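You operate a simulated robot arm through the tools that you are given. There is no shell and no other tool. Be economical: measure what you need, move in short steps, check, and stop when the job is done.

Carry out the task below with a simulated two-armed robot. There is one attempt and no reset: what you move stays moved.

TASK
Put the medium glass box away in the big plastic box and snap its lid on.
Fine: Hold the big box while you pull the big blue lid off; press it home again. Pinch, break and dent nothing; leave nothing switched on.

It is judged by the outcome, as a careful person would: the job done as asked, and still so three seconds after it is handed in. It fails if anything else is knocked over, pushed out of place, dropped, spilled or broken. Lids that push on must go on centred and level and be pressed home; caps that screw on are set level and turned clockwise until they are tight.

THE ROBOT
Two 7-joint arms with two-finger parallel grippers on one trunk, on a base that drives. Base frame: it is fixed to the floor where the robot stands at the start and does not move with it; the origin is under the middle of the robot, x ahead of it, y to its left, z up; the surface under the hand at the start is at about z = 0.86. Units: m, degrees, N and s.
The left shoulder is at the start at [-0.082, 0.119, 0.851], the right one opposite. With the tool pointing down near the work surface each hand reaches from about 0.12 to 0.58 m from the robot's upright axis, wherever it stands, measured 20 degrees to its own side. Places, roughly: big plastic box inside [0.5, 0.1, 0.9]; deep glass box [-0.5, 4.5, 0.5]; island top [0.6, 0.1, 0.9]; large glass box (21x15x7 cm) [-0.9, 4.6, 0.5]; large mint lid (17x20x3 cm) [-0.9, 4.6, 0.6]; lid with black clips (13x16x3 cm) [-0.5, 4.6, 0.6]; lid with white clips (21x18x3 cm) [-0.9, 4.7, 1]; medium mint lid (14x17x3 cm) [-1.2, 4.3, 0.6]; oblong glass box [-1, 4.75, 1]; small glass box [-0.75, 4.5, 0.5]; small mint lid (11x14x3 cm) [-0.7, 4.6, 0.5]. Payload 3.43 kg a hand.
The TCP of each hand is the grasp point between the finger pads, 0.03 m short of the fingertips. In the tool frame z runs along the fingers and y along their closing line. The gripper opens to 0.094 m. The fingers are 0.028 m wide and 0.01 m thick; the gripper's body (0.05 by 0.096 m) begins 0.055 m behind the TCP.
Orientation is told as [roll, pitch, yaw] about the base's x, y, z axes, in that order, counted from this pose: with the fingers straight down and closing along the base's y, the tool's x points along the base's -x, its y along +y and its z along -z.

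THE INTERFACE
- The arms move only by the tool send_rows. It takes "left_moves", "right_moves" or both (then of equal length, played together; a hand with none holds still); each is a list of rows, each an object of numbers (a shift or turn left out is 0, a gripper value left out holds the last): "x", "y", "z": the shift along the tool's x, y, z in units of 500 mm (1.0 is 500 mm); "wx", "wy", "wz": the turn, a rotation vector about the tool's x, y, z in units of 120 degrees (1.0 is 120 degrees); "fingers": the closure, from 0 (fully open) to 1 (shut). In form: [{"x": .., "y": .., "z": .., "wx": .., "wy": .., "wz": .., "fingers": ..}, ...]. A call has 1 to 8 rows; each row is the pose to reach, as a shift and turn from the pose commanded when the call began, along the tool's axes at that moment. A call with a number of a shift or a turn outside -1 to 1 is refused whole. Rows are played at 5 a second. More than 0.05 m and 8.6 degrees between two rows, or a gripper value outside its range, and nothing of the call is played. A pose out of reach is approached as far as the arm can. The call stops where the force on the tool passes 40 N (or 10 N more than at its start, if that is more) or the arm is blocked; 0.2 s more then pass. Each finger travels about 0.153 m/s and halts on what it meets, pressing with about 28 N; the grip force reading is that of the motor and also rises with nothing between the fingers. The clock runs only during rows and for 0.2 s after the last one: add rows that repeat a pose to give the fingers time. It gives the time, the measured TCP pose, the force on the tool (base axes), the opening and the grip force at its end, in the units of the frame above (readings bear some noise), with the torque about the TCP (base axes, N m) and any sound that the robot's microphone picked up.
- Cameras (640 x 400 px; columns grow to the right, rows downward): "scene" is now at [0.0309, 0.0111, 1.5548]; the picture's right is [0.15, -0.99, 0.00], its down [-0.79, -0.12, -0.60] and it looks along [0.59, 0.09, -0.80] (base axes); focal length 255 px, centre (320, 200). "left" rides on the left gripper at [0.076, -0.014, -0.103] in its tool frame; the picture's right is [0.18, 0.98, 0.00], its down [-0.75, 0.14, -0.64] and it looks along [-0.63, 0.12, 0.77] (tool axes); focal length 243 px, centre (320, 200). "right" rides on the right gripper at [0.076, 0.014, -0.103] in its tool frame; the picture's right is [-0.18, 0.98, 0.00], its down [-0.75, -0.14, -0.64] and it looks along [-0.63, -0.12, 0.77] (tool axes); focal length 243 px, centre (320, 200).
- get_image(camera): a new picture of that camera. It takes no simulated time.
- lift_body(by): slides the trunk up (or, below 0, down) by that many m; the arms and the scene camera ride with it, the base frame stays. It gives what a move gives, with no picture.
- roll_base(legs): drives the robot by 1 to 6 legs, each [ahead, left, turn to the left] in m, m and degrees, along the robot's own axes; the way and the turn of a leg run together, so that a leg with both is an arc; at most 1.5 m and 180 degrees a leg. The arms and the cameras ride along, it lands a little off, and it stops where it bumps. It gives what a move gives.
- pan_tilt(pan, tilt): turns the head with the scene camera to pan (to the left, within 143 degrees either way) and tilt (down, from -29 to 69), counted from straight ahead of the robot. It gives what a move gives.
- measure_at(camera, pixels): there is no depth. For up to 12 entries [column, row, z] of the newest picture of that camera ("zoom" is the newest enlarged one), the place [x, y] in the base frame at which the ray of that pixel passes the height z, good to about 0.002 m. It takes no simulated time.
- enlarge(camera, box): a new picture of the part [left, top, right, bottom] of that camera's present view, enlarged. It takes no simulated time.
- job_done(): hands the job in; it is judged then, once.

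Keep the steps short. Do not move on a guess: measure, check each grasp and each placing, and mend mistakes. In all there are 80 turns and 70 pictures (those below and enlarged ones count). Leave the grippers open and the arms clear of the work at the hand-in unless told otherwise, and finish with a single line.

The tools are called after "Request:" by a JSON object that holds its "op" and its "data". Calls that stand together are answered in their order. send_rows: Moves the arms, as the interface text tells. Its arguments: {"type":"object","properties":{"left_moves":{"type":"array","items":{"type":"object","properties":{"x":{"type":"number"},"y":{"type":"number"},"z":{"type":"number"},"wx":{"type":"number"},"wy":{"type":"number"},"wz":{"type":"number"},"fingers":{"type":"number"}}}},"right_moves":{"type":"array","items":{"type":"object","properties":{"x":{"type":"number"},"y":{"type":"number"},"z":{"type":"number"},"wx":{"type":"number"},"wy":{"type":"number"},"wz":{"type":"number"},"fingers":{"type":"number"}}}}},"required":[]} The other tools are called the same way: lift_body (by) slides the trunk up or down; roll_base (legs) drives the base; pan_tilt (pan, tilt) turns the head that bears the scene camera; get_image (camera) takes a picture; measure_at (camera, pixels) gives the place at which the rays of pixels pass given heights; enlarge (camera, box) takes an enlarged picture of a part of a camera's view; job_done () hands the job in.

At the start:

```text
t: 0.0
left_eef_pos: [0.2868, 0.2233, 1.237]
left_orientation: [0.0, -0.1, 0.0]
left_contact_force: [-0.4, 0.5, 0.6]
left_torque: [0.04, -0.01, -0.02]
left_grip_width: 0.0939
left_finger_force: 0.3
right_eef_pos: [0.2974, -0.0259, 1.1589]
right_orientation: [0.1, 0.0, 0.0]
right_contact_force: [-0.2, 0.1, 0.9]
right_torque: [0.01, 0.01, -0.01]
right_grip_width: 0.0937
right_finger_force: 0.0
trunk travel left (down, up): [-0.275, 0.06]
robot x, y, heading: [0.0025, -0.0018, -0.0]
head pan, tilt: [8.5, 53.2]
```

scene: 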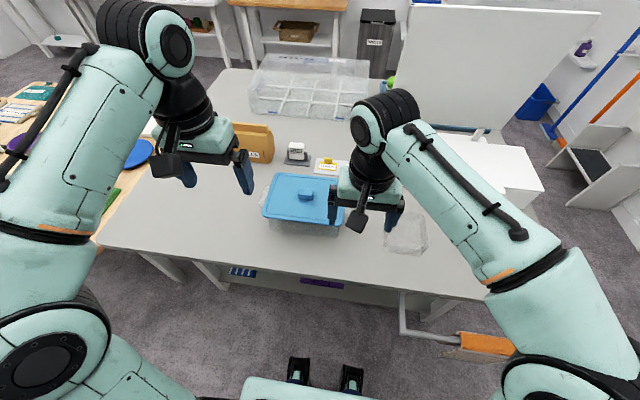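
right: 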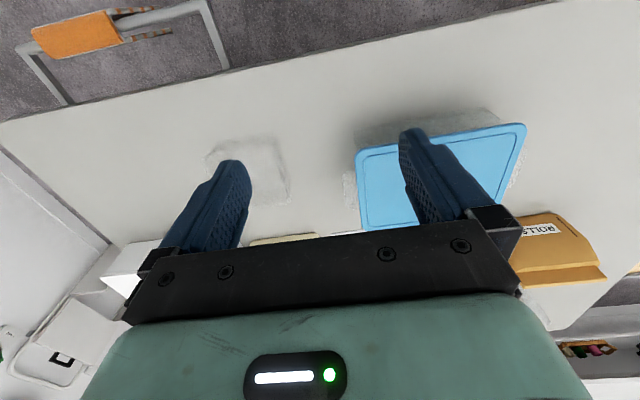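
left: 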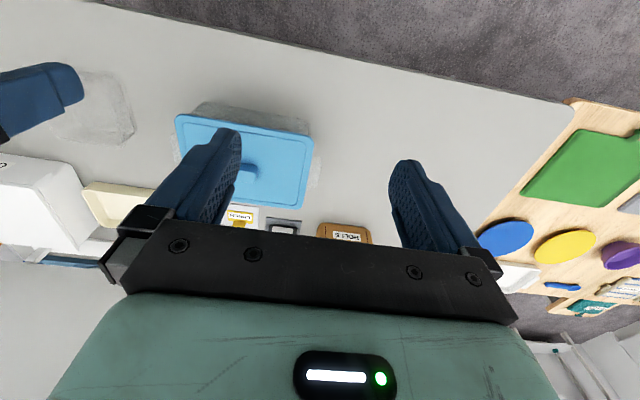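

I see the blue-lidded box near (303,200) and a clear item near (405,232). I'll look closer first.

Request:
{"op": "enlarge", "data": {"camera": "scene", "box": [220, 120, 460, 270]}}

Request:
{"op": "enlarge", "data": {"camera": "right", "box": [160, 80, 560, 280]}}

```text
2.67 times, centred on (340, 195) of scene
```

zoom: 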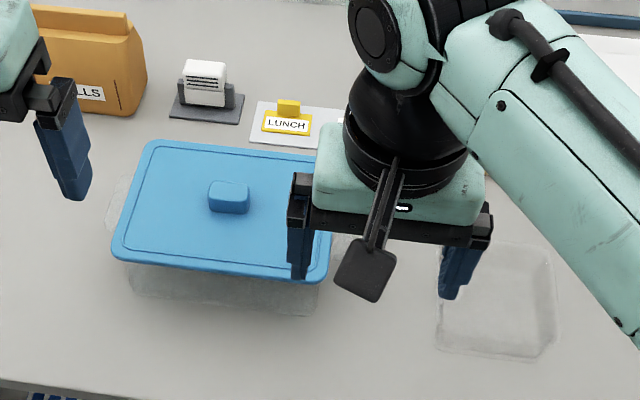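

```text
1.60 times, centred on (360, 180) of right
```

zoom: 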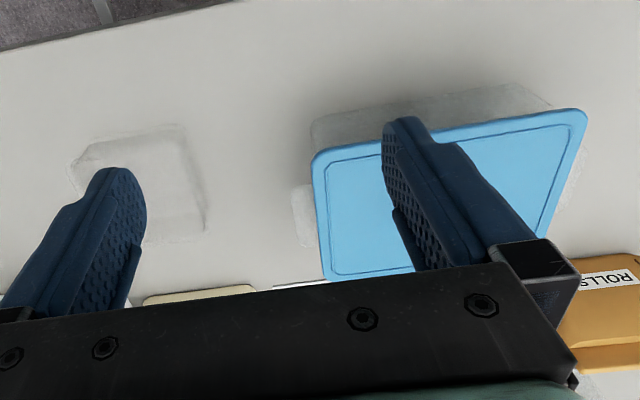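

I'll move the right hand out of the view (right, up) so that the glass box and lid are visible.

Request:
{"op": "send_rows", "data": {"right_moves": [{"y": -0.09}, {"y": -0.18}, {"y": -0.27}, {"y": -0.36}, {"y": -0.44}, {"y": -0.5}]}}

Request:
{"op": "enlarge", "data": {"camera": "scene", "box": [220, 120, 460, 270]}}

```text
t: 1.4
left_eef_pos: [0.2848, 0.2245, 1.2374]
left_orientation: [0.1, -0.1, 0.0]
left_contact_force: [0.0, -0.1, -0.3]
left_torque: [0.01, 0.01, -0.02]
left_grip_width: 0.0941
left_finger_force: 0.1
right_eef_pos: [0.2964, -0.2767, 1.1586]
right_orientation: [0.1, 0.0, 0.1]
right_contact_force: [-0.5, 0.0, 0.8]
right_torque: [0.05, -0.02, 0.0]
right_grip_width: 0.094
right_finger_force: 0.0
trunk travel left (down, up): [-0.275, 0.06]
robot x, y, heading: [-0.0028, 0.0035, 0.2]
head pan, tilt: [8.5, 53.2]
```

```text
2.67 times, centred on (340, 195) of scene
```

zoom: 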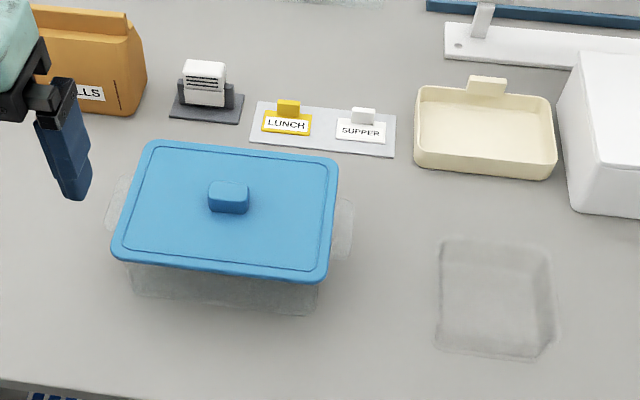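

Now a clear view: lid corners at (113,262), (150,142), (327,282), (340,160); glass box corners around (437,352)... Measuring at a few heights.

Request:
{"op": "measure_at", "data": {"camera": "zoom", "pixels": [[131, 296, 0.86], [316, 315, 0.86], [113, 260, 0.97], [325, 282, 0.97], [150, 142, 0.97], [339, 158, 0.97], [229, 187, 1.0], [436, 352, 0.86], [540, 360, 0.86], [442, 240, 0.9], [548, 245, 0.9], [558, 340, 0.9]]}}

Request:
{"op": "get_image", "data": {"camera": "right"}}

Request:
{"op": "get_image", "data": {"camera": "left"}}

```text
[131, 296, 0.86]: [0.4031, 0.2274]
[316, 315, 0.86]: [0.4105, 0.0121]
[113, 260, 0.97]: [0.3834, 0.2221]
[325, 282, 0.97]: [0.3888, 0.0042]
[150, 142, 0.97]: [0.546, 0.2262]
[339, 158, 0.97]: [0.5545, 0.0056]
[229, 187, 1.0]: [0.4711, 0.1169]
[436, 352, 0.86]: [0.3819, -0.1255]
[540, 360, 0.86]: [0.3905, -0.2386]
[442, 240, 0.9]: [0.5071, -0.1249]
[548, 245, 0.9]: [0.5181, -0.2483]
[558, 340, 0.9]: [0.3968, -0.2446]
```

```text
63 pictures are left
```

right: 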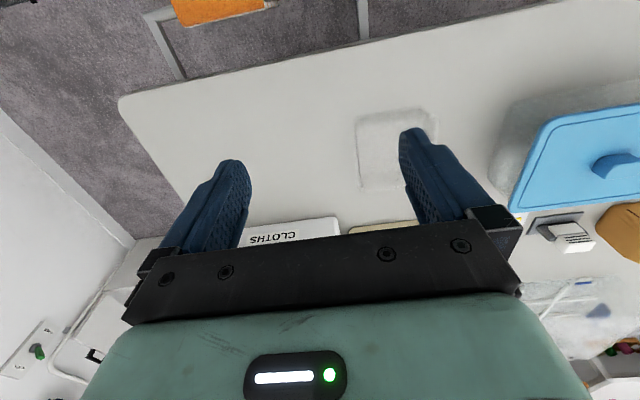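

```text
62 pictures are left
```

left: 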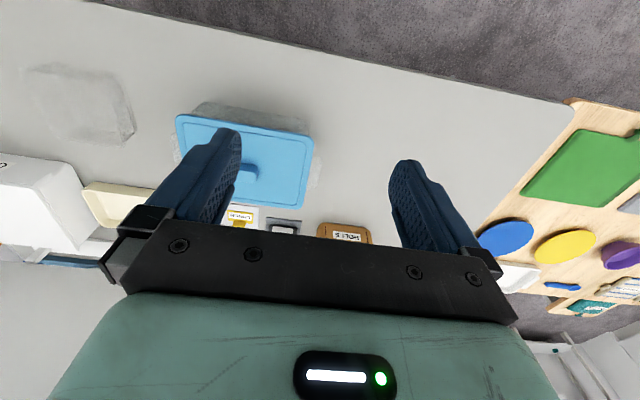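

I'll enlarge the right camera's view of the glass box to triangulate its heights, and the left camera's view of the lid.

Request:
{"op": "enlarge", "data": {"camera": "right", "box": [320, 80, 480, 220]}}

Request:
{"op": "enlarge", "data": {"camera": "left", "box": [10, 40, 350, 250]}}

Request:
{"op": "enlarge", "data": {"camera": "scene", "box": [370, 190, 450, 260]}}

```text
2.86 times, centred on (400, 150) of right
```

zoom: 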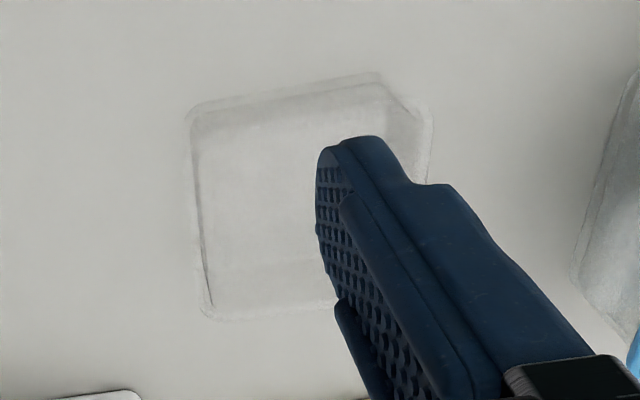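

```text
1.88 times, centred on (180, 145) of left
```

zoom: 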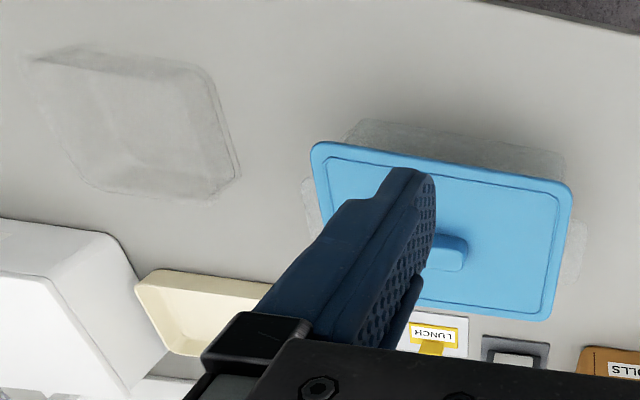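

```text
5.71 times, centred on (410, 225) of scene
```

zoom: 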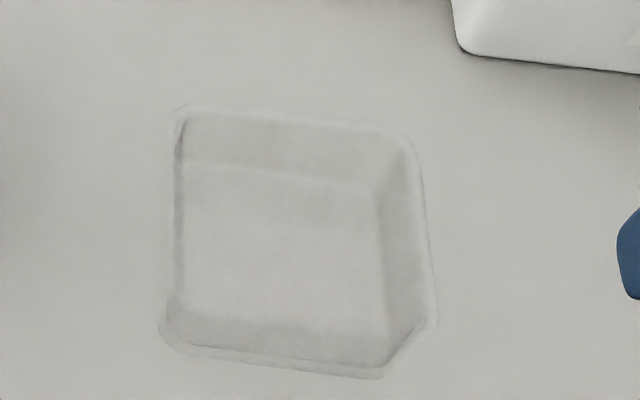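

I can't yet tell glass box rim from base. I'll bring the right hand lower and nearer (x≈0.25, y≈-0.19, z≈1.0), short of the box, for an oblique close-up.

Request:
{"op": "send_rows", "data": {"right_moves": [{"x": 0.04, "y": 0.06, "z": 0.06}, {"x": 0.08, "y": 0.12, "z": 0.12}, {"x": 0.09, "y": 0.17, "z": 0.19}, {"x": 0.09, "y": 0.17, "z": 0.26}, {"x": 0.09, "y": 0.17, "z": 0.32}]}}

Request:
{"op": "get_image", "data": {"camera": "right"}}

```text
t: 2.6
left_eef_pos: [0.2873, 0.2245, 1.2375]
left_orientation: [0.0, 0.1, 0.0]
left_contact_force: [0.3, -1.1, 0.2]
left_torque: [0.0, 0.0, -0.02]
left_grip_width: 0.0941
left_finger_force: 0.1
right_eef_pos: [0.2501, -0.1908, 0.9976]
right_orientation: [0.0, 0.0, 0.0]
right_contact_force: [-0.1, 0.1, -0.7]
right_torque: [0.0, 0.01, -0.01]
right_grip_width: 0.0938
right_finger_force: 0.1
trunk travel left (down, up): [-0.275, 0.06]
robot x, y, heading: [-0.0004, -0.0, -0.1]
head pan, tilt: [8.5, 53.2]
```

```text
58 pictures are left
```

right: 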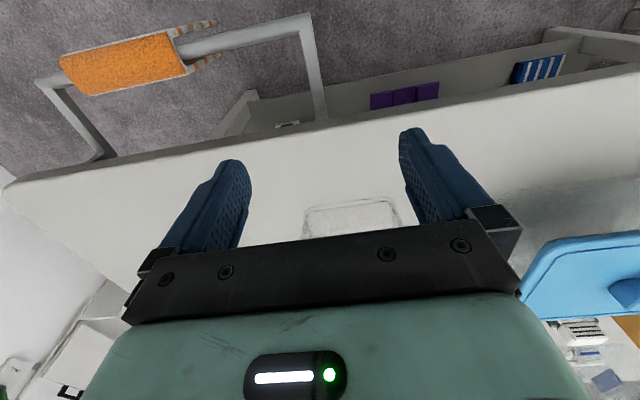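

The palm hides it; I'll tilt the right hand forward (about 24°) and raise it slightly to look ahead.

Request:
{"op": "send_rows", "data": {"right_moves": [{"wy": -0.06, "z": -0.06, "x": 0.04}, {"wy": -0.12, "z": -0.12, "x": 0.08}, {"wy": -0.18, "z": -0.18, "x": 0.08}, {"wy": -0.2, "z": -0.2, "x": 0.08}]}}

Request:
{"op": "get_image", "data": {"camera": "right"}}

```text
t: 3.6
left_eef_pos: [0.2853, 0.2244, 1.2384]
left_orientation: [0.0, -0.1, 0.1]
left_contact_force: [-0.4, -0.2, 0.0]
left_torque: [-0.01, -0.01, 0.0]
left_grip_width: 0.094
left_finger_force: 0.1
right_eef_pos: [0.2104, -0.1911, 1.0994]
right_orientation: [0.0, -24.1, 0.0]
right_contact_force: [0.2, 0.0, 0.4]
right_torque: [0.0, 0.01, 0.0]
right_grip_width: 0.0942
right_finger_force: 0.1
trunk travel left (down, up): [-0.275, 0.06]
robot x, y, heading: [0.0021, 0.0025, 0.1]
head pan, tilt: [8.5, 53.2]
```

```text
57 pictures are left
```

right: 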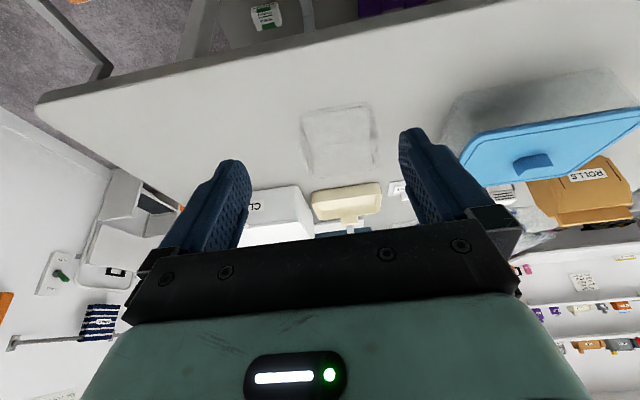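

Good. Enlarging the glass box and the big box from here.

Request:
{"op": "enlarge", "data": {"camera": "right", "box": [280, 90, 400, 190]}}

Request:
{"op": "enlarge", "data": {"camera": "right", "box": [420, 50, 640, 190]}}

```text
4.00 times, centred on (340, 140) of right
```

zoom: 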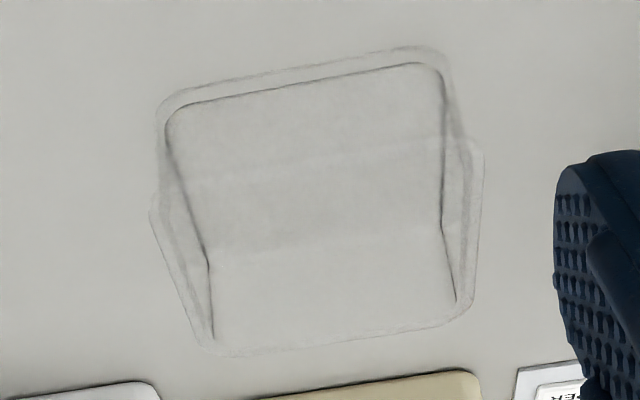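

```text
2.86 times, centred on (530, 120) of right
```

zoom: 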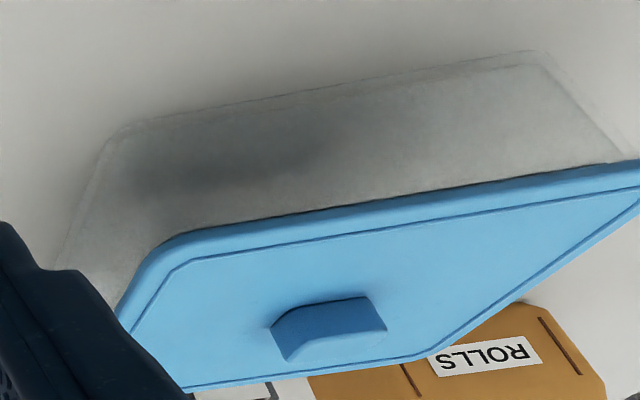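

The glass box is upright, rim flaring outward. I'll measure the base and rim corners at trial heights.

Request:
{"op": "measure_at", "data": {"camera": "right", "pixels": [[300, 113.7, 0.86], [351, 103.7, 0.86], [298, 143, 0.91], [298, 143, 0.92], [360.5, 128.7, 0.91], [360.5, 128.7, 0.92], [312.5, 177.5, 0.91], [312.5, 177.5, 0.92], [312.5, 177.5, 0.93], [377.5, 168, 0.91], [377.5, 168, 0.92], [377.5, 168, 0.93]]}}

Request:
{"op": "enlarge", "data": {"camera": "scene", "box": [370, 190, 450, 260]}}

Request:
{"op": "measure_at", "data": {"camera": "zoom", "pixels": [[175, 108, 0.91], [175, 108, 0.92], [412, 140, 0.91], [412, 140, 0.92], [432, 325, 0.91], [432, 325, 0.92], [165, 335, 0.91], [165, 335, 0.92], [180, 350, 0.86], [385, 378, 0.86]]}}

```text
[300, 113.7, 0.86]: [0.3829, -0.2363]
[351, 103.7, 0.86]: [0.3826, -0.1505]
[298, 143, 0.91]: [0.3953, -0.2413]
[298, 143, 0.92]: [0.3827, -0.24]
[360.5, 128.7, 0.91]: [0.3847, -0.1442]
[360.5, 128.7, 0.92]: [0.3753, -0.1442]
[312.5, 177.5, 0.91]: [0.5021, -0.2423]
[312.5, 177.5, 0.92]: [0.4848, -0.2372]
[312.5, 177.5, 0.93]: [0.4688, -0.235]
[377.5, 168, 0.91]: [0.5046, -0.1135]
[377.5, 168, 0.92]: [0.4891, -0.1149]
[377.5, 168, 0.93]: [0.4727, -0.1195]
```

```text
5.71 times, centred on (410, 225) of scene
```

zoom: 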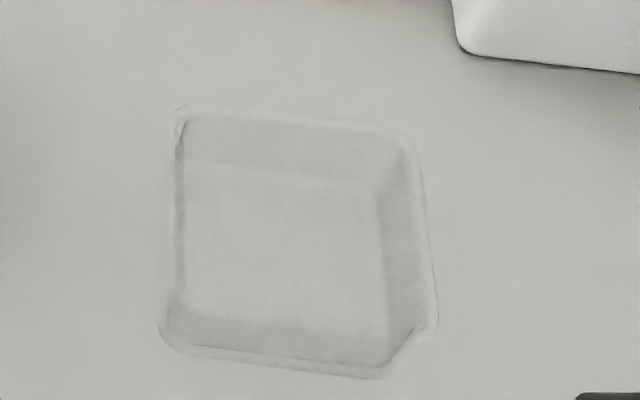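

```text
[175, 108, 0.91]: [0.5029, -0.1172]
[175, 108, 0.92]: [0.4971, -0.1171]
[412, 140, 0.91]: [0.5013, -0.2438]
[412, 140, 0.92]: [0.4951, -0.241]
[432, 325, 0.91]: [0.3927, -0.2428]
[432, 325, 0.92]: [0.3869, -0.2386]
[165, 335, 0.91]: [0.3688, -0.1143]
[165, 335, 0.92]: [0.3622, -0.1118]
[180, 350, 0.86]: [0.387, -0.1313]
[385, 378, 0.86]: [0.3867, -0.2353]
```

Glass box: rim ≈0.91 high, about x 0.375–0.503, y −0.243…−0.115. Now the big lid: triangulating its rear knob/lid corners from both cameras.

Request:
{"op": "measure_at", "data": {"camera": "right", "pixels": [[536, 171, 0.98], [536, 171, 1.0], [536, 171, 1.02], [483, 181.5, 0.96], [483, 181.5, 0.98], [461, 162, 0.96], [461, 162, 0.98], [605, 69, 0.86], [466, 93, 0.86]]}}

Request:
{"op": "measure_at", "data": {"camera": "scene", "pixels": [[306, 190, 0.98], [306, 190, 1.0], [306, 190, 1.02], [346, 182.5, 0.96], [346, 182.5, 0.98], [341, 228, 0.96], [341, 228, 0.98], [262, 215, 0.96], [262, 215, 0.98], [269, 173, 0.96], [269, 173, 0.98]]}}

Request:
{"op": "enlarge", "data": {"camera": "left", "box": [160, 90, 340, 230]}}

```text
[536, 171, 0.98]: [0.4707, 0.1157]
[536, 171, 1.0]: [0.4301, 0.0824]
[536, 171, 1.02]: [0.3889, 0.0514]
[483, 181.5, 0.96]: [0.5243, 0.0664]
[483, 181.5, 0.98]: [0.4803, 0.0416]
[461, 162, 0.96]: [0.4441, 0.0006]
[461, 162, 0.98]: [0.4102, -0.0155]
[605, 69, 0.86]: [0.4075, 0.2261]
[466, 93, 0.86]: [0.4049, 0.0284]
```

```text
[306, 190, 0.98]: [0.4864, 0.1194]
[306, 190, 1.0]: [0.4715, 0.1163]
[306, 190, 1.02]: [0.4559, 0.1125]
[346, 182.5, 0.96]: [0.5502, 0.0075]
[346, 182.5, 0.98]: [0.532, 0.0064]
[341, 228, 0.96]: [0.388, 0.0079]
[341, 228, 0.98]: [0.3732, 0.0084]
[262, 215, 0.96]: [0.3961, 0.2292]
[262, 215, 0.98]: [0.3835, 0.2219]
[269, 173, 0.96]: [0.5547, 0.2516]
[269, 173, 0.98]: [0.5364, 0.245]
```

```text
2.86 times, centred on (250, 160) of left
```

zoom: 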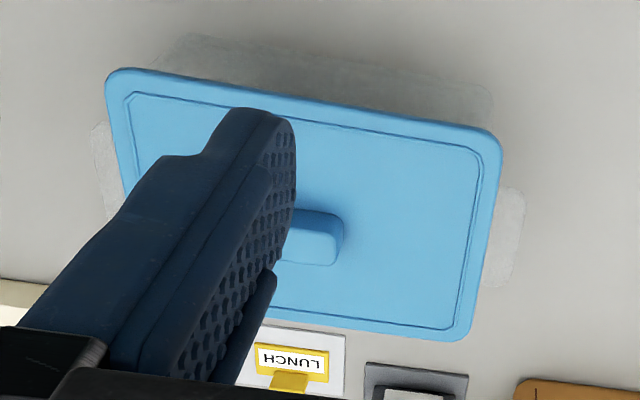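

Knob top ≈ z 0.975 at about (0.485, 0.12); box has side tabs. I'll shift the right hand left to look at the right-hand tab.

Request:
{"op": "send_rows", "data": {"right_moves": [{"y": 0.09}, {"y": 0.18}, {"y": 0.26}, {"y": 0.3}]}}

Request:
{"op": "get_image", "data": {"camera": "right"}}

```text
t: 4.6
left_eef_pos: [0.2854, 0.2248, 1.238]
left_orientation: [0.0, 0.0, 0.0]
left_contact_force: [0.7, -0.9, 0.1]
left_torque: [-0.03, 0.03, 0.01]
left_grip_width: 0.0939
left_finger_force: 0.1
right_eef_pos: [0.2111, -0.0408, 1.0986]
right_orientation: [0.0, -24.0, -0.1]
right_contact_force: [0.0, 0.5, -0.3]
right_torque: [-0.02, -0.03, 0.03]
right_grip_width: 0.0939
right_finger_force: 0.1
trunk travel left (down, up): [-0.275, 0.06]
robot x, y, heading: [-0.002, -0.0036, -0.4]
head pan, tilt: [8.5, 53.2]
```

```text
52 pictures are left
```

right: 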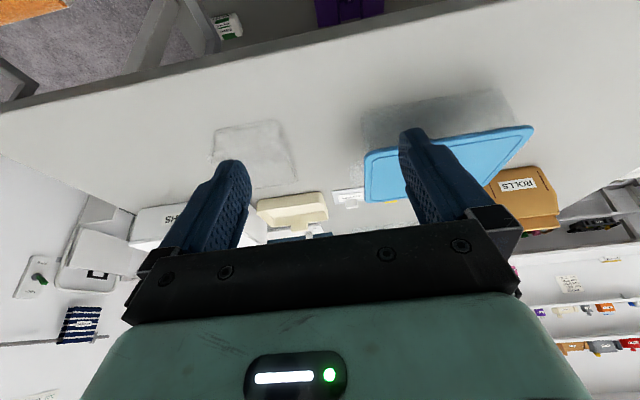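

Request:
{"op": "enlarge", "data": {"camera": "right", "box": [320, 80, 440, 220]}}

Request:
{"op": "enlarge", "data": {"camera": "scene", "box": [310, 170, 370, 240]}}

```text
2.86 times, centred on (380, 150) of right
```

zoom: 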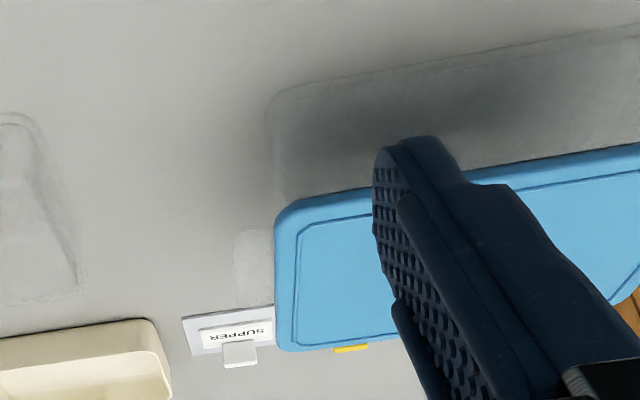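

```text
5.71 times, centred on (340, 205) of scene
```

zoom: 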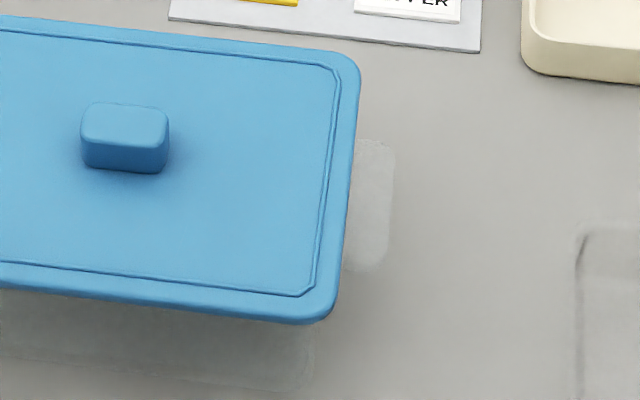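

Request:
{"op": "measure_at", "data": {"camera": "right", "pixels": [[350.2, 161.2, 0.91], [350.2, 161.2, 0.93], [350.2, 161.2, 0.95], [350.2, 187.5, 0.91], [350.2, 187.5, 0.93], [350.2, 187.5, 0.95], [365, 155, 0.94], [365, 155, 0.96], [365, 201, 0.94], [365, 201, 0.96]]}}

Request:
{"op": "measure_at", "data": {"camera": "scene", "pixels": [[352.8, 195, 0.91], [352.8, 195, 0.93], [352.8, 195, 0.95], [351.4, 217.6, 0.91], [351.4, 217.6, 0.93], [351.4, 217.6, 0.95], [341.5, 226, 0.94], [341.5, 226, 0.96], [346.5, 180, 0.94], [346.5, 180, 0.96]]}}

```text
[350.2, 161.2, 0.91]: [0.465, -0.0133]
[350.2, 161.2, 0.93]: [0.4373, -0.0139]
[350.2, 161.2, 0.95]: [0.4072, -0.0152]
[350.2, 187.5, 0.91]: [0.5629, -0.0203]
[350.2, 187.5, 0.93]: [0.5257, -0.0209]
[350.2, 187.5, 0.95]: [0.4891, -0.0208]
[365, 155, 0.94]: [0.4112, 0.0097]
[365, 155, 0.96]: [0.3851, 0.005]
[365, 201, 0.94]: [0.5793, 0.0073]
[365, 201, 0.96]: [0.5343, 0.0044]
```

```text
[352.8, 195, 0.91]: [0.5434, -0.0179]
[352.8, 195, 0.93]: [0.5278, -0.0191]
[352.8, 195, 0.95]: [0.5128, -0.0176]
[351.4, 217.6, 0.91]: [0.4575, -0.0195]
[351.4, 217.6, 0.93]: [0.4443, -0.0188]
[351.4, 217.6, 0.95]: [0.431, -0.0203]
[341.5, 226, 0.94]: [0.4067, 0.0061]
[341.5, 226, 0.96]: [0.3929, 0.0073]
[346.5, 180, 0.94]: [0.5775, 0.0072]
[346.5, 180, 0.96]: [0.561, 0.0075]
```

Tab ≈ z 0.925, x 0.45–0.53, y to −0.019; lid spans x 0.41–0.578, y 0.007–0.23. Plan: right hand grips the right tab from above with fingers closing along x; left hand takes the knob. First un-tilt the right hand, and move the left hand above the knob.

Request:
{"op": "send_rows", "data": {"right_moves": [{"wy": 0.065}, {"wy": 0.13}, {"wy": 0.2}, {"wy": 0.2}, {"wy": 0.2}], "left_moves": [{"x": -0.09, "y": -0.03}, {"x": -0.18, "y": -0.08}, {"x": -0.27, "y": -0.13}, {"x": -0.35, "y": -0.18}, {"x": -0.405, "y": -0.208, "z": 0.05}]}}

Request:
{"op": "send_rows", "data": {"right_moves": [{"wz": -0.065, "x": -0.05}, {"wz": -0.13, "x": -0.1}, {"wz": -0.195, "x": -0.15}, {"wz": -0.26, "x": -0.2}, {"wz": -0.325, "x": -0.25}, {"wz": -0.39, "x": -0.3}, {"wz": -0.455, "x": -0.35}, {"wz": -0.52, "x": -0.4}]}}

```text
refused: row 2 steps farther than a row can; nothing moved
```

```text
t: 6.4
left_eef_pos: [0.2868, 0.2248, 1.237]
left_orientation: [0.0, 0.0, 0.1]
left_contact_force: [0.2, 0.1, 0.5]
left_torque: [0.03, 0.02, -0.01]
left_grip_width: 0.0939
left_finger_force: 0.1
right_eef_pos: [0.3952, -0.0409, 1.1804]
right_orientation: [-21.5, -10.8, 64.6]
right_contact_force: [0.5, 0.0, -0.8]
right_torque: [0.01, 0.0, -0.03]
right_grip_width: 0.0937
right_finger_force: 0.1
trunk travel left (down, up): [-0.275, 0.06]
robot x, y, heading: [0.0036, 0.0014, -0.2]
head pan, tilt: [8.5, 53.2]
```

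The first call was refused, the second ran from the tilted pose (safe, high). I'll correct the tilt now: rotate 24° back about base y, expressed in tool axes; and move the left hand with smaller steps.

Request:
{"op": "send_rows", "data": {"right_moves": [{"wx": -0.058, "wy": 0.03}, {"wx": -0.116, "wy": 0.06}, {"wx": -0.177, "wy": 0.0926}, {"wx": -0.177, "wy": 0.0926}, {"wx": -0.177, "wy": 0.0926}, {"wx": -0.177, "wy": 0.0926}], "left_moves": [{"x": -0.07, "y": -0.035}, {"x": -0.14, "y": -0.07}, {"x": -0.21, "y": -0.105}, {"x": -0.28, "y": -0.14}, {"x": -0.35, "y": -0.175}, {"x": -0.405, "y": -0.208}]}}

```text
t: 7.8
left_eef_pos: [0.4178, 0.1187, 1.1622]
left_orientation: [0.0, -0.1, -0.2]
left_contact_force: [0.3, -1.1, -1.3]
left_torque: [0.07, 0.05, -0.02]
left_grip_width: 0.0941
left_finger_force: 0.1
left hand out of reach, approached as far as the arm can: row 2, 3, 4, 5, 6
right_eef_pos: [0.3961, -0.0427, 1.1792]
right_orientation: [0.0, 0.0, 62.5]
right_contact_force: [0.0, -0.8, -0.4]
right_torque: [0.03, 0.0, -0.01]
right_grip_width: 0.0941
right_finger_force: 0.1
trunk travel left (down, up): [-0.275, 0.06]
robot x, y, heading: [0.0009, -0.0009, -0.2]
head pan, tilt: [8.5, 53.2]
```

The left hand is reach-limited up high. I'll raise the trunk by 0.06 to ease reach above the table.

Request:
{"op": "lift_body", "data": {"by": 0.06}}

Request:
{"op": "send_rows", "data": {"right_moves": [{"wz": -0.06, "z": 0.07}, {"wz": -0.12, "z": 0.14}, {"wz": -0.18, "z": 0.21}, {"wz": -0.23, "z": 0.24}, {"wz": -0.23, "z": 0.24}]}}

```text
t: 8.8
left_eef_pos: [0.4127, 0.122, 1.2242]
left_orientation: [0.1, -0.2, -0.1]
left_contact_force: [-0.8, -0.3, -0.4]
left_torque: [0.01, 0.0, -0.01]
left_grip_width: 0.094
left_finger_force: 0.0
right_eef_pos: [0.3938, -0.0416, 1.2389]
right_orientation: [0.0, 0.0, 62.3]
right_contact_force: [0.5, -0.8, 0.3]
right_torque: [-0.01, -0.01, -0.03]
right_grip_width: 0.0939
right_finger_force: 0.1
trunk travel left (down, up): [-0.335, 0.0]
robot x, y, heading: [0.0002, -0.0024, -0.1]
head pan, tilt: [8.5, 53.2]
```

```text
t: 10.0
left_eef_pos: [0.4119, 0.1223, 1.2234]
left_orientation: [-0.1, -0.1, 0.0]
left_contact_force: [-0.6, 0.1, 0.1]
left_torque: [0.03, 0.01, 0.02]
left_grip_width: 0.0942
left_finger_force: 0.0
right_eef_pos: [0.393, -0.0426, 1.1208]
right_orientation: [-0.1, 0.0, 90.1]
right_contact_force: [-0.8, 0.3, 0.3]
right_torque: [0.0, 0.01, 0.03]
right_grip_width: 0.094
right_finger_force: 0.1
trunk travel left (down, up): [-0.335, 0.0]
robot x, y, heading: [0.0024, 0.0011, 0.1]
head pan, tilt: [8.5, 53.2]
```

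Right hand is level, yaw 90. Next: forward to x≈0.488, y≈−0.045, z≈1.03, and look.

Request:
{"op": "send_rows", "data": {"right_moves": [{"y": -0.07, "z": 0.05}, {"y": -0.13, "z": 0.1}, {"y": -0.19, "z": 0.15}, {"y": -0.19, "z": 0.18}, {"y": -0.19, "z": 0.18}]}}

Request:
{"op": "get_image", "data": {"camera": "right"}}

Request:
{"op": "get_image", "data": {"camera": "scene"}}

```text
t: 11.2
left_eef_pos: [0.4125, 0.1222, 1.2246]
left_orientation: [0.0, -0.1, 0.0]
left_contact_force: [-0.6, 0.7, 0.0]
left_torque: [-0.01, -0.01, 0.02]
left_grip_width: 0.094
left_finger_force: 0.0
right_eef_pos: [0.4907, -0.0419, 1.0297]
right_orientation: [0.0, 0.0, 90.0]
right_contact_force: [-0.4, -0.3, 0.2]
right_torque: [-0.03, 0.03, 0.02]
right_grip_width: 0.094
right_finger_force: 0.0
trunk travel left (down, up): [-0.335, 0.0]
robot x, y, heading: [-0.0017, -0.0005, 0.1]
head pan, tilt: [8.5, 53.2]
```

```text
49 pictures are left
```

right: 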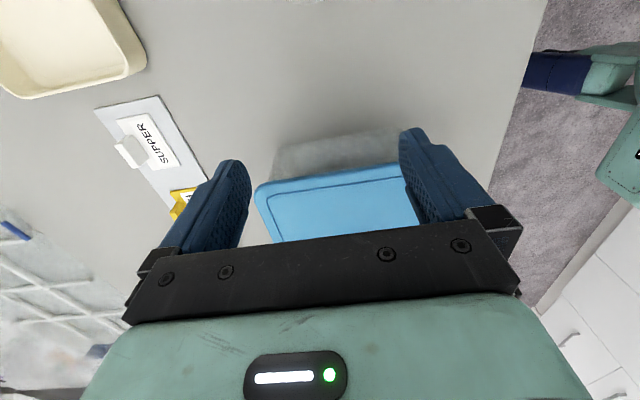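

```text
48 pictures are left
```

scene: 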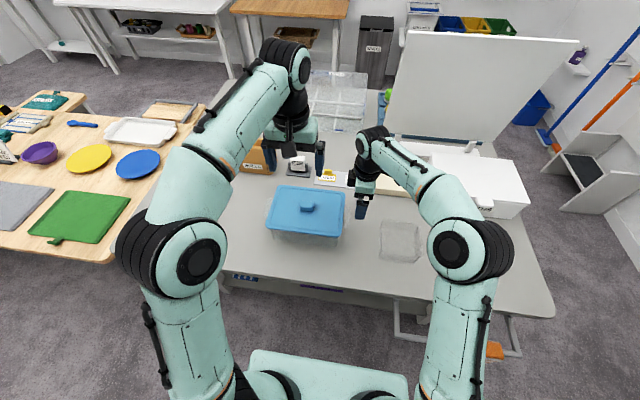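

Request:
{"op": "enlarge", "data": {"camera": "right", "box": [240, 110, 420, 250]}}

Request:
{"op": "enlarge", "data": {"camera": "scene", "box": [250, 170, 390, 270]}}

```text
2.86 times, centred on (330, 180) of right
```

zoom: 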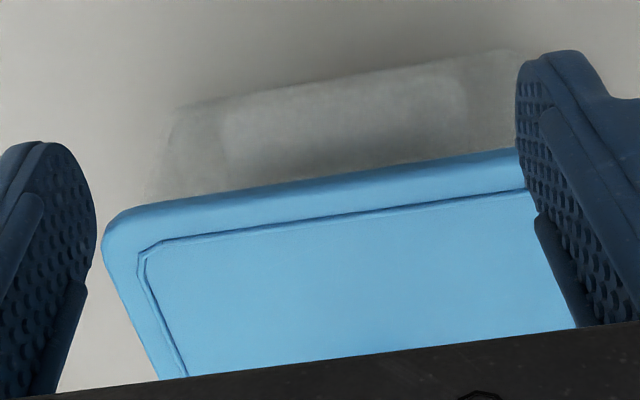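

```text
4.00 times, centred on (320, 220) of scene
```

zoom: 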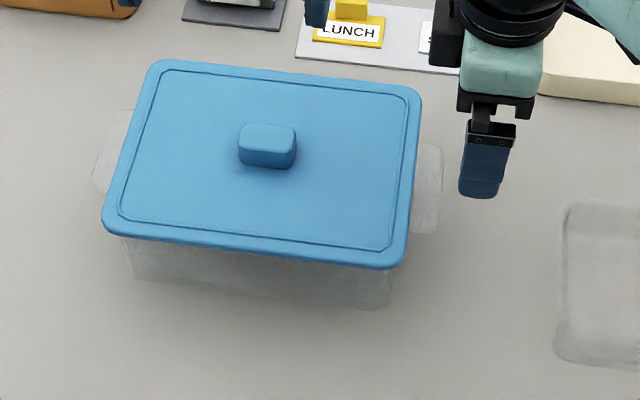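

The lighter patch (≈220–470 in the zoom) is the tab. Measuring its ends from this camera and the scene one.

Request:
{"op": "measure_at", "data": {"camera": "right", "pixels": [[295.7, 150, 0.92], [382.5, 136.3, 0.92], [295.7, 150, 0.93], [382.5, 136.3, 0.93], [279.3, 146.7, 0.86], [396, 129, 0.86], [279.3, 146.7, 0.93]]}}

Request:
{"op": "measure_at", "data": {"camera": "zoom", "pixels": [[443, 148, 0.92], [437, 233, 0.92], [443, 148, 0.93], [437, 233, 0.93], [125, 110, 0.925], [95, 190, 0.925], [268, 136, 0.975], [103, 228, 0.94], [405, 268, 0.94], [420, 85, 0.94], [150, 60, 0.94]]}}

```text
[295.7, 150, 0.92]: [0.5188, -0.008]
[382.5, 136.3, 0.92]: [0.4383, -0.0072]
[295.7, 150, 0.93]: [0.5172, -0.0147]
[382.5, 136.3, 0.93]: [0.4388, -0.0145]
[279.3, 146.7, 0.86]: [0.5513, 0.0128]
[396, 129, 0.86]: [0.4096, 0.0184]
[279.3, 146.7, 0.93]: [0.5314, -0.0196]
```

```text
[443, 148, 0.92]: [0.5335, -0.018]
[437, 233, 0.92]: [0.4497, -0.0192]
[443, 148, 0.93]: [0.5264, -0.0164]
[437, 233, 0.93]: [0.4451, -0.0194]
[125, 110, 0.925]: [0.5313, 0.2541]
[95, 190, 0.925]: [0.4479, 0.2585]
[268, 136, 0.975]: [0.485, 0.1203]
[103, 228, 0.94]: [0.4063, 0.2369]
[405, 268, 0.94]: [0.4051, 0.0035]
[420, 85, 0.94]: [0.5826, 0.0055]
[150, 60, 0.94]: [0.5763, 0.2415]
```

Consistent solution: tab at z≈0.935, x 0.44–0.52 (centre 0.480), outer edge y≈−0.019. I'll align and stop with the tips just above it to check.

Request:
{"op": "send_rows", "data": {"right_moves": [{"y": 0.021, "x": -0.046}, {"y": 0.021, "x": -0.046, "z": 0.06}, {"y": 0.021, "x": -0.046, "z": 0.1}, {"y": 0.021, "x": -0.046, "z": 0.1}]}}

Request:
{"op": "enlarge", "data": {"camera": "right", "box": [200, 90, 460, 250]}}

Request:
{"op": "enlarge", "data": {"camera": "scene", "box": [310, 170, 400, 240]}}

```text
t: 12.2
left_eef_pos: [0.4128, 0.1215, 1.2238]
left_orientation: [0.0, -0.1, 0.0]
left_contact_force: [-0.4, 0.6, -0.7]
left_torque: [-0.02, 0.01, 0.02]
left_grip_width: 0.0939
left_finger_force: 0.0
right_eef_pos: [0.4801, -0.0195, 0.979]
right_orientation: [-0.1, 0.1, 90.0]
right_contact_force: [0.3, -0.7, -0.6]
right_torque: [-0.03, 0.01, 0.0]
right_grip_width: 0.094
right_finger_force: 0.0
trunk travel left (down, up): [-0.335, 0.0]
robot x, y, heading: [-0.0008, -0.0021, -0.2]
head pan, tilt: [8.5, 53.2]
```

```text
2.46 times, centred on (330, 170) of right
```

zoom: 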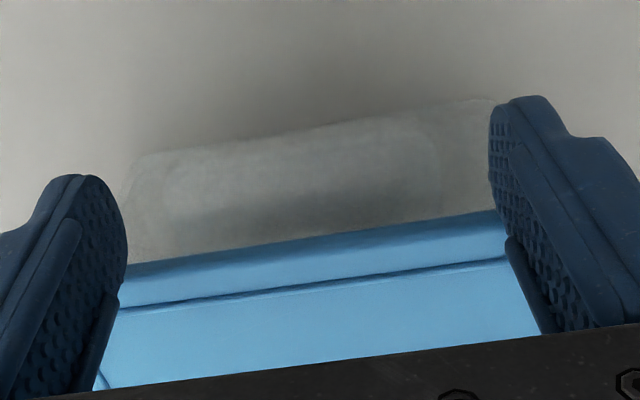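

```text
5.71 times, centred on (355, 205) of scene
```

zoom: 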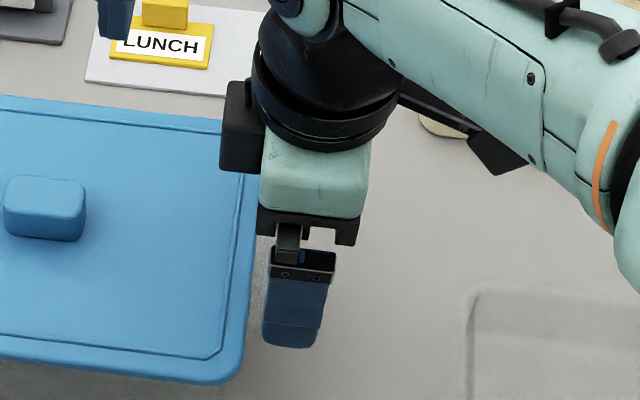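

The tab lies between the fingertips (165–440 between 125 and 490). Descending 0.04 and closing gently.

Request:
{"op": "send_rows", "data": {"right_moves": [{"z": 0.02}, {"z": 0.04}, {"z": 0.06}, {"z": 0.078}, {"z": 0.078}]}}

Request:
{"op": "send_rows", "data": {"right_moves": [{"fingers": 0.08}, {"fingers": 0.12}, {"fingers": 0.16}, {"fingers": 0.2}, {"fingers": 0.2}]}}

Request:
{"op": "enlarge", "data": {"camera": "right", "box": [200, 90, 460, 250]}}

```text
t: 13.4
left_eef_pos: [0.4118, 0.1218, 1.2237]
left_orientation: [-0.1, -0.2, 0.0]
left_contact_force: [-0.7, -0.6, 0.9]
left_torque: [0.02, -0.02, 0.01]
left_grip_width: 0.0942
left_finger_force: 0.0
right_eef_pos: [0.4794, -0.0181, 0.9412]
right_orientation: [0.0, -0.1, 90.0]
right_contact_force: [-0.2, 0.3, -0.1]
right_torque: [0.02, 0.01, 0.01]
right_grip_width: 0.0941
right_finger_force: 0.1
trunk travel left (down, up): [-0.335, 0.0]
robot x, y, heading: [0.0024, 0.0017, 0.3]
head pan, tilt: [8.5, 53.2]
```

```text
t: 14.6
left_eef_pos: [0.4124, 0.122, 1.2242]
left_orientation: [0.0, -0.1, 0.0]
left_contact_force: [0.6, 0.2, -0.1]
left_torque: [0.02, -0.01, 0.0]
left_grip_width: 0.094
left_finger_force: 0.1
right_eef_pos: [0.4783, -0.0189, 0.9415]
right_orientation: [0.1, 0.0, 90.0]
right_contact_force: [0.7, -0.2, -0.4]
right_torque: [-0.01, -0.06, -0.01]
right_grip_width: 0.0841
right_finger_force: 27.8
trunk travel left (down, up): [-0.335, 0.0]
robot x, y, heading: [-0.0012, -0.0004, -0.3]
head pan, tilt: [8.5, 53.2]
```

```text
2.46 times, centred on (330, 170) of right
```

zoom: 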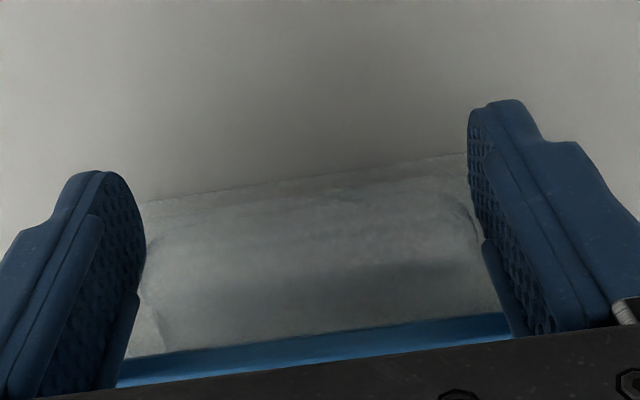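

The tab is gripped (84 mm, 27.8 N). Now lower the left hand toward the knob in steps and look.

Request:
{"op": "send_rows", "data": {"left_moves": [{"z": 0.08}, {"z": 0.16}, {"z": 0.24}, {"z": 0.28}, {"z": 0.28}]}}

Request:
{"op": "get_image", "data": {"camera": "left"}}

```text
t: 15.8
left_eef_pos: [0.4129, 0.1214, 1.0839]
left_orientation: [0.0, -0.1, 0.0]
left_contact_force: [-0.7, 1.4, -0.7]
left_torque: [0.01, 0.02, 0.0]
left_grip_width: 0.094
left_finger_force: 0.0
right_eef_pos: [0.4788, -0.019, 0.9417]
right_orientation: [0.0, 0.0, 90.0]
right_contact_force: [0.2, -1.7, 0.8]
right_torque: [-0.07, 0.07, 0.06]
right_grip_width: 0.0839
right_finger_force: 28.0
trunk travel left (down, up): [-0.335, 0.0]
robot x, y, heading: [0.0047, 0.0016, 0.2]
head pan, tilt: [8.5, 53.2]
```

```text
42 pictures are left
```

left: 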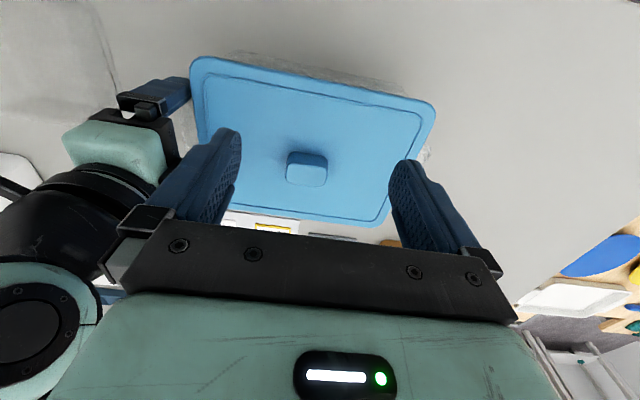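

Request:
{"op": "enlarge", "data": {"camera": "left", "box": [240, 110, 400, 230]}}

```text
3.33 times, centred on (320, 170) of left
```

zoom: 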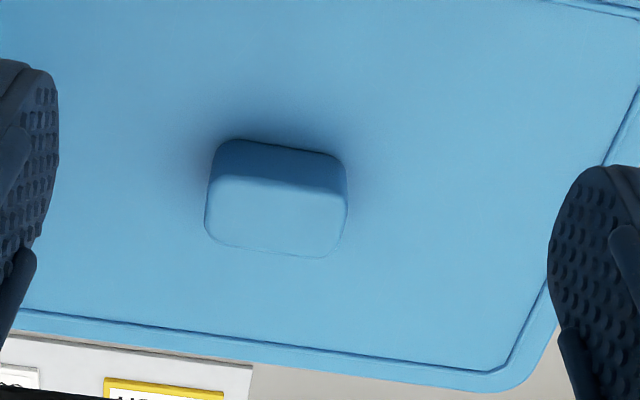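

Request:
{"op": "measure_at", "data": {"camera": "zoom", "pixels": [[277, 215, 0.97], [277, 215, 0.975], [277, 215, 0.98], [205, 225, 0.975], [345, 225, 0.975], [277, 180, 0.975], [277, 253, 0.975], [280, 145, 0.95], [280, 145, 0.955]]}}

```text
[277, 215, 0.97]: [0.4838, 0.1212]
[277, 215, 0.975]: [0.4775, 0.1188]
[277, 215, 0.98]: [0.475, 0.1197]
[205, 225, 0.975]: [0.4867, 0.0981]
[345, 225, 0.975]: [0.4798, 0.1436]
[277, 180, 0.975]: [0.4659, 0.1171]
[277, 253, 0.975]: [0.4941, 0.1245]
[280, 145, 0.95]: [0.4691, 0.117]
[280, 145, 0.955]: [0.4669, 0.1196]
```

Knob: centre (0.480, 0.120), 45 mm wide in y, lid surface ≈0.953, top ≈0.975. Move over it, then lower with TCP at 0.988.

Request:
{"op": "send_rows", "data": {"left_moves": [{"x": -0.07}, {"x": -0.134}, {"x": -0.134, "z": 0.07}, {"x": -0.134, "z": 0.13}, {"x": -0.134, "z": 0.16}, {"x": -0.134, "z": 0.175}, {"x": -0.134, "z": 0.19}, {"x": -0.134, "z": 0.19}]}}

Request:
{"op": "enlarge", "data": {"camera": "left", "box": [180, 90, 480, 270]}}

```text
t: 17.6
left_eef_pos: [0.4815, 0.1217, 0.9889]
left_orientation: [0.0, 0.0, 0.0]
left_contact_force: [1.0, 0.3, -0.4]
left_torque: [-0.03, 0.0, -0.03]
left_grip_width: 0.0938
left_finger_force: 0.1
right_eef_pos: [0.479, -0.0184, 0.9411]
right_orientation: [0.0, -0.1, 89.9]
right_contact_force: [0.6, -0.4, 0.8]
right_torque: [0.0, -0.01, -0.09]
right_grip_width: 0.0836
right_finger_force: 27.5
trunk travel left (down, up): [-0.335, 0.0]
robot x, y, heading: [-0.0025, 0.0011, -0.1]
head pan, tilt: [8.5, 53.2]
```

```text
2.13 times, centred on (330, 180) of left
```

zoom: 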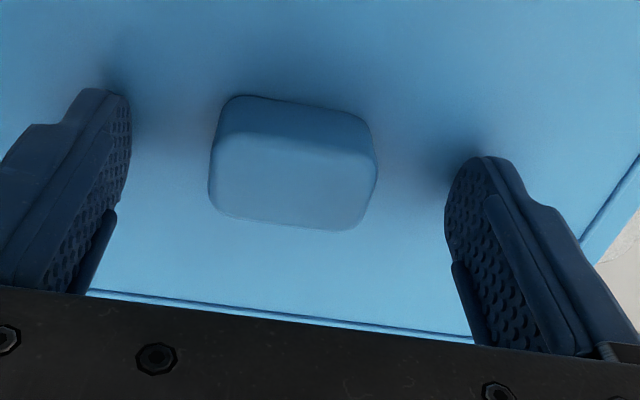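

The knob lies between the fingers. Close the left hand.

Request:
{"op": "send_rows", "data": {"left_moves": [{"fingers": 0.3}, {"fingers": 0.5}, {"fingers": 0.65}, {"fingers": 0.65}, {"fingers": 0.65}]}}

Request:
{"op": "enlarge", "data": {"camera": "left", "box": [180, 90, 480, 270]}}

```text
t: 18.8
left_eef_pos: [0.4806, 0.1202, 0.9894]
left_orientation: [0.0, -0.2, 0.0]
left_contact_force: [0.5, 0.0, -0.4]
left_torque: [-0.05, 0.0, -0.06]
left_grip_width: 0.0433
left_finger_force: 27.5
right_eef_pos: [0.4794, -0.019, 0.9416]
right_orientation: [-0.1, 0.0, 90.0]
right_contact_force: [-0.1, 1.4, 0.6]
right_torque: [0.04, -0.03, 0.14]
right_grip_width: 0.0836
right_finger_force: 28.1
trunk travel left (down, up): [-0.335, 0.0]
robot x, y, heading: [-0.0035, -0.0002, 0.1]
head pan, tilt: [8.5, 53.2]
heard: snap
```

```text
2.13 times, centred on (330, 180) of left
```

zoom: 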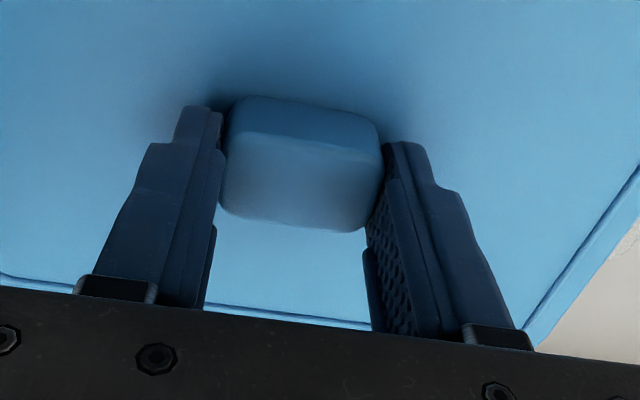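

Gripped (43 mm, 27.5 N); a "snap" was heard. Now lift slowly in small steps, with the right hand holding.

Request:
{"op": "send_rows", "data": {"left_moves": [{"z": -0.004}, {"z": -0.008}, {"z": -0.012}, {"z": -0.016}, {"z": -0.02}, {"z": -0.024}, {"z": -0.028}]}}

Request:
{"op": "get_image", "data": {"camera": "scene"}}

```text
t: 20.4
left_eef_pos: [0.4802, 0.1221, 1.0024]
left_orientation: [0.1, -0.2, -0.1]
left_contact_force: [0.3, -0.3, -2.1]
left_torque: [0.02, 0.01, -0.01]
left_grip_width: 0.0434
left_finger_force: 28.0
right_eef_pos: [0.479, -0.0186, 0.9408]
right_orientation: [0.0, 0.0, 90.0]
right_contact_force: [-0.1, 0.0, 0.0]
right_torque: [-0.05, 0.01, -0.06]
right_grip_width: 0.0836
right_finger_force: 27.3
trunk travel left (down, up): [-0.335, 0.0]
robot x, y, heading: [0.0, -0.0006, -0.0]
head pan, tilt: [8.5, 53.2]
```

```text
38 pictures are left
```

scene: 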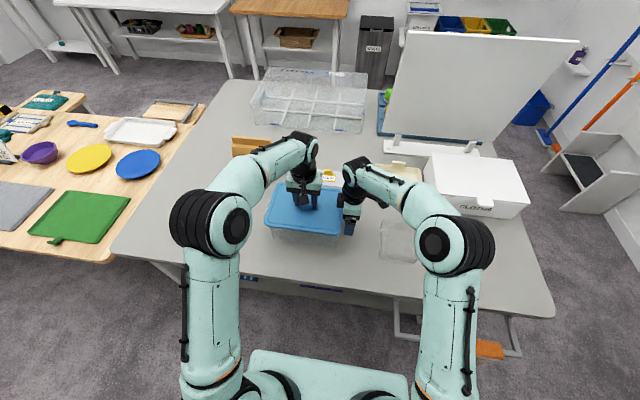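

The load is only ~2 N, so the lid seems free. Lift further to confirm, and measure the free table at left for setting it down.

Request:
{"op": "send_rows", "data": {"left_moves": [{"z": -0.03}, {"z": -0.06}, {"z": -0.09}, {"z": -0.12}, {"z": -0.12}]}}

Request:
{"op": "enlarge", "data": {"camera": "scene", "box": [100, 120, 420, 320]}}

Request:
{"op": "measure_at", "data": {"camera": "scene", "pixels": [[115, 250, 0.86], [180, 260, 0.86], [250, 270, 0.86], [160, 180, 0.86], [200, 130, 0.86], [233, 157, 0.86]]}}

```text
t: 21.6
left_eef_pos: [0.479, 0.1222, 1.0637]
left_orientation: [-0.1, 0.0, 0.0]
left_contact_force: [0.8, -2.5, -9.3]
left_torque: [0.59, 0.0, -0.03]
left_grip_width: 0.0462
left_finger_force: 28.5
right_eef_pos: [0.4789, -0.0187, 0.9409]
right_orientation: [-0.1, -0.1, 90.1]
right_contact_force: [-0.6, 2.9, 6.7]
right_torque: [-0.11, 0.01, 0.04]
right_grip_width: 0.0836
right_finger_force: 28.4
trunk travel left (down, up): [-0.335, 0.0]
robot x, y, heading: [-0.0029, 0.0019, 0.0]
head pan, tilt: [8.5, 53.2]
```

```text
2.00 times, centred on (260, 220) of scene
```

zoom: 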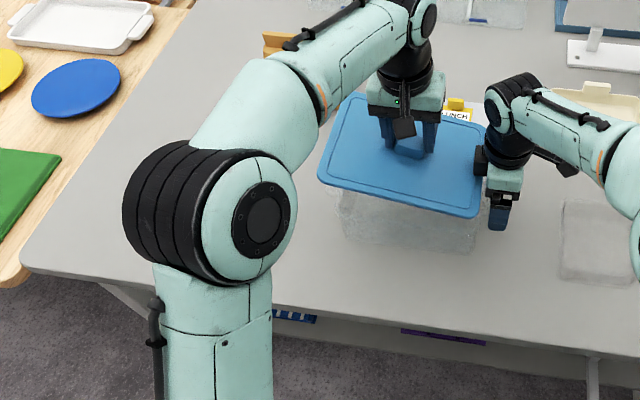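

```text
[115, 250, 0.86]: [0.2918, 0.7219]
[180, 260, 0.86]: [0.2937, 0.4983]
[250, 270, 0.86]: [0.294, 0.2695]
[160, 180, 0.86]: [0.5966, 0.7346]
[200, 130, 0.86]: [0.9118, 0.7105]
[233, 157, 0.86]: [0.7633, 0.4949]
```

The lid's right edge has caught under the right gripper's body (6.7 N). I'll lower 2 cm, move left 5 cm, then check.

Request:
{"op": "send_rows", "data": {"left_moves": [{"z": 0.02}, {"z": 0.04}, {"z": 0.04, "y": 0.03}, {"z": 0.04, "y": 0.06}, {"z": 0.04, "y": 0.1}, {"z": 0.04, "y": 0.1}]}}

Request:
{"op": "enlarge", "data": {"camera": "scene", "box": [200, 130, 400, 270]}}

```text
t: 23.0
left_eef_pos: [0.4796, 0.1724, 1.0445]
left_orientation: [0.0, 0.0, 0.0]
left_contact_force: [0.1, 0.5, -1.9]
left_torque: [0.0, 0.0, -0.03]
left_grip_width: 0.0457
left_finger_force: 28.1
right_eef_pos: [0.4795, -0.0195, 0.9411]
right_orientation: [0.1, 0.0, 90.0]
right_contact_force: [-0.2, -0.1, 1.6]
right_torque: [-0.18, -0.09, -0.07]
right_grip_width: 0.0836
right_finger_force: 28.0
trunk travel left (down, up): [-0.335, 0.0]
robot x, y, heading: [0.0002, -0.0003, -0.1]
head pan, tilt: [8.5, 53.2]
```

```text
2.86 times, centred on (300, 200) of scene
```

zoom: 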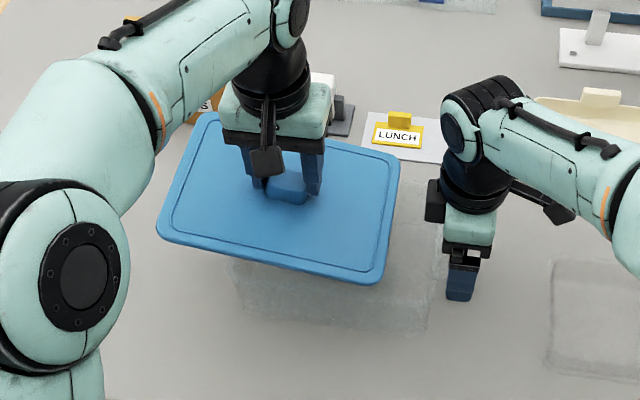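

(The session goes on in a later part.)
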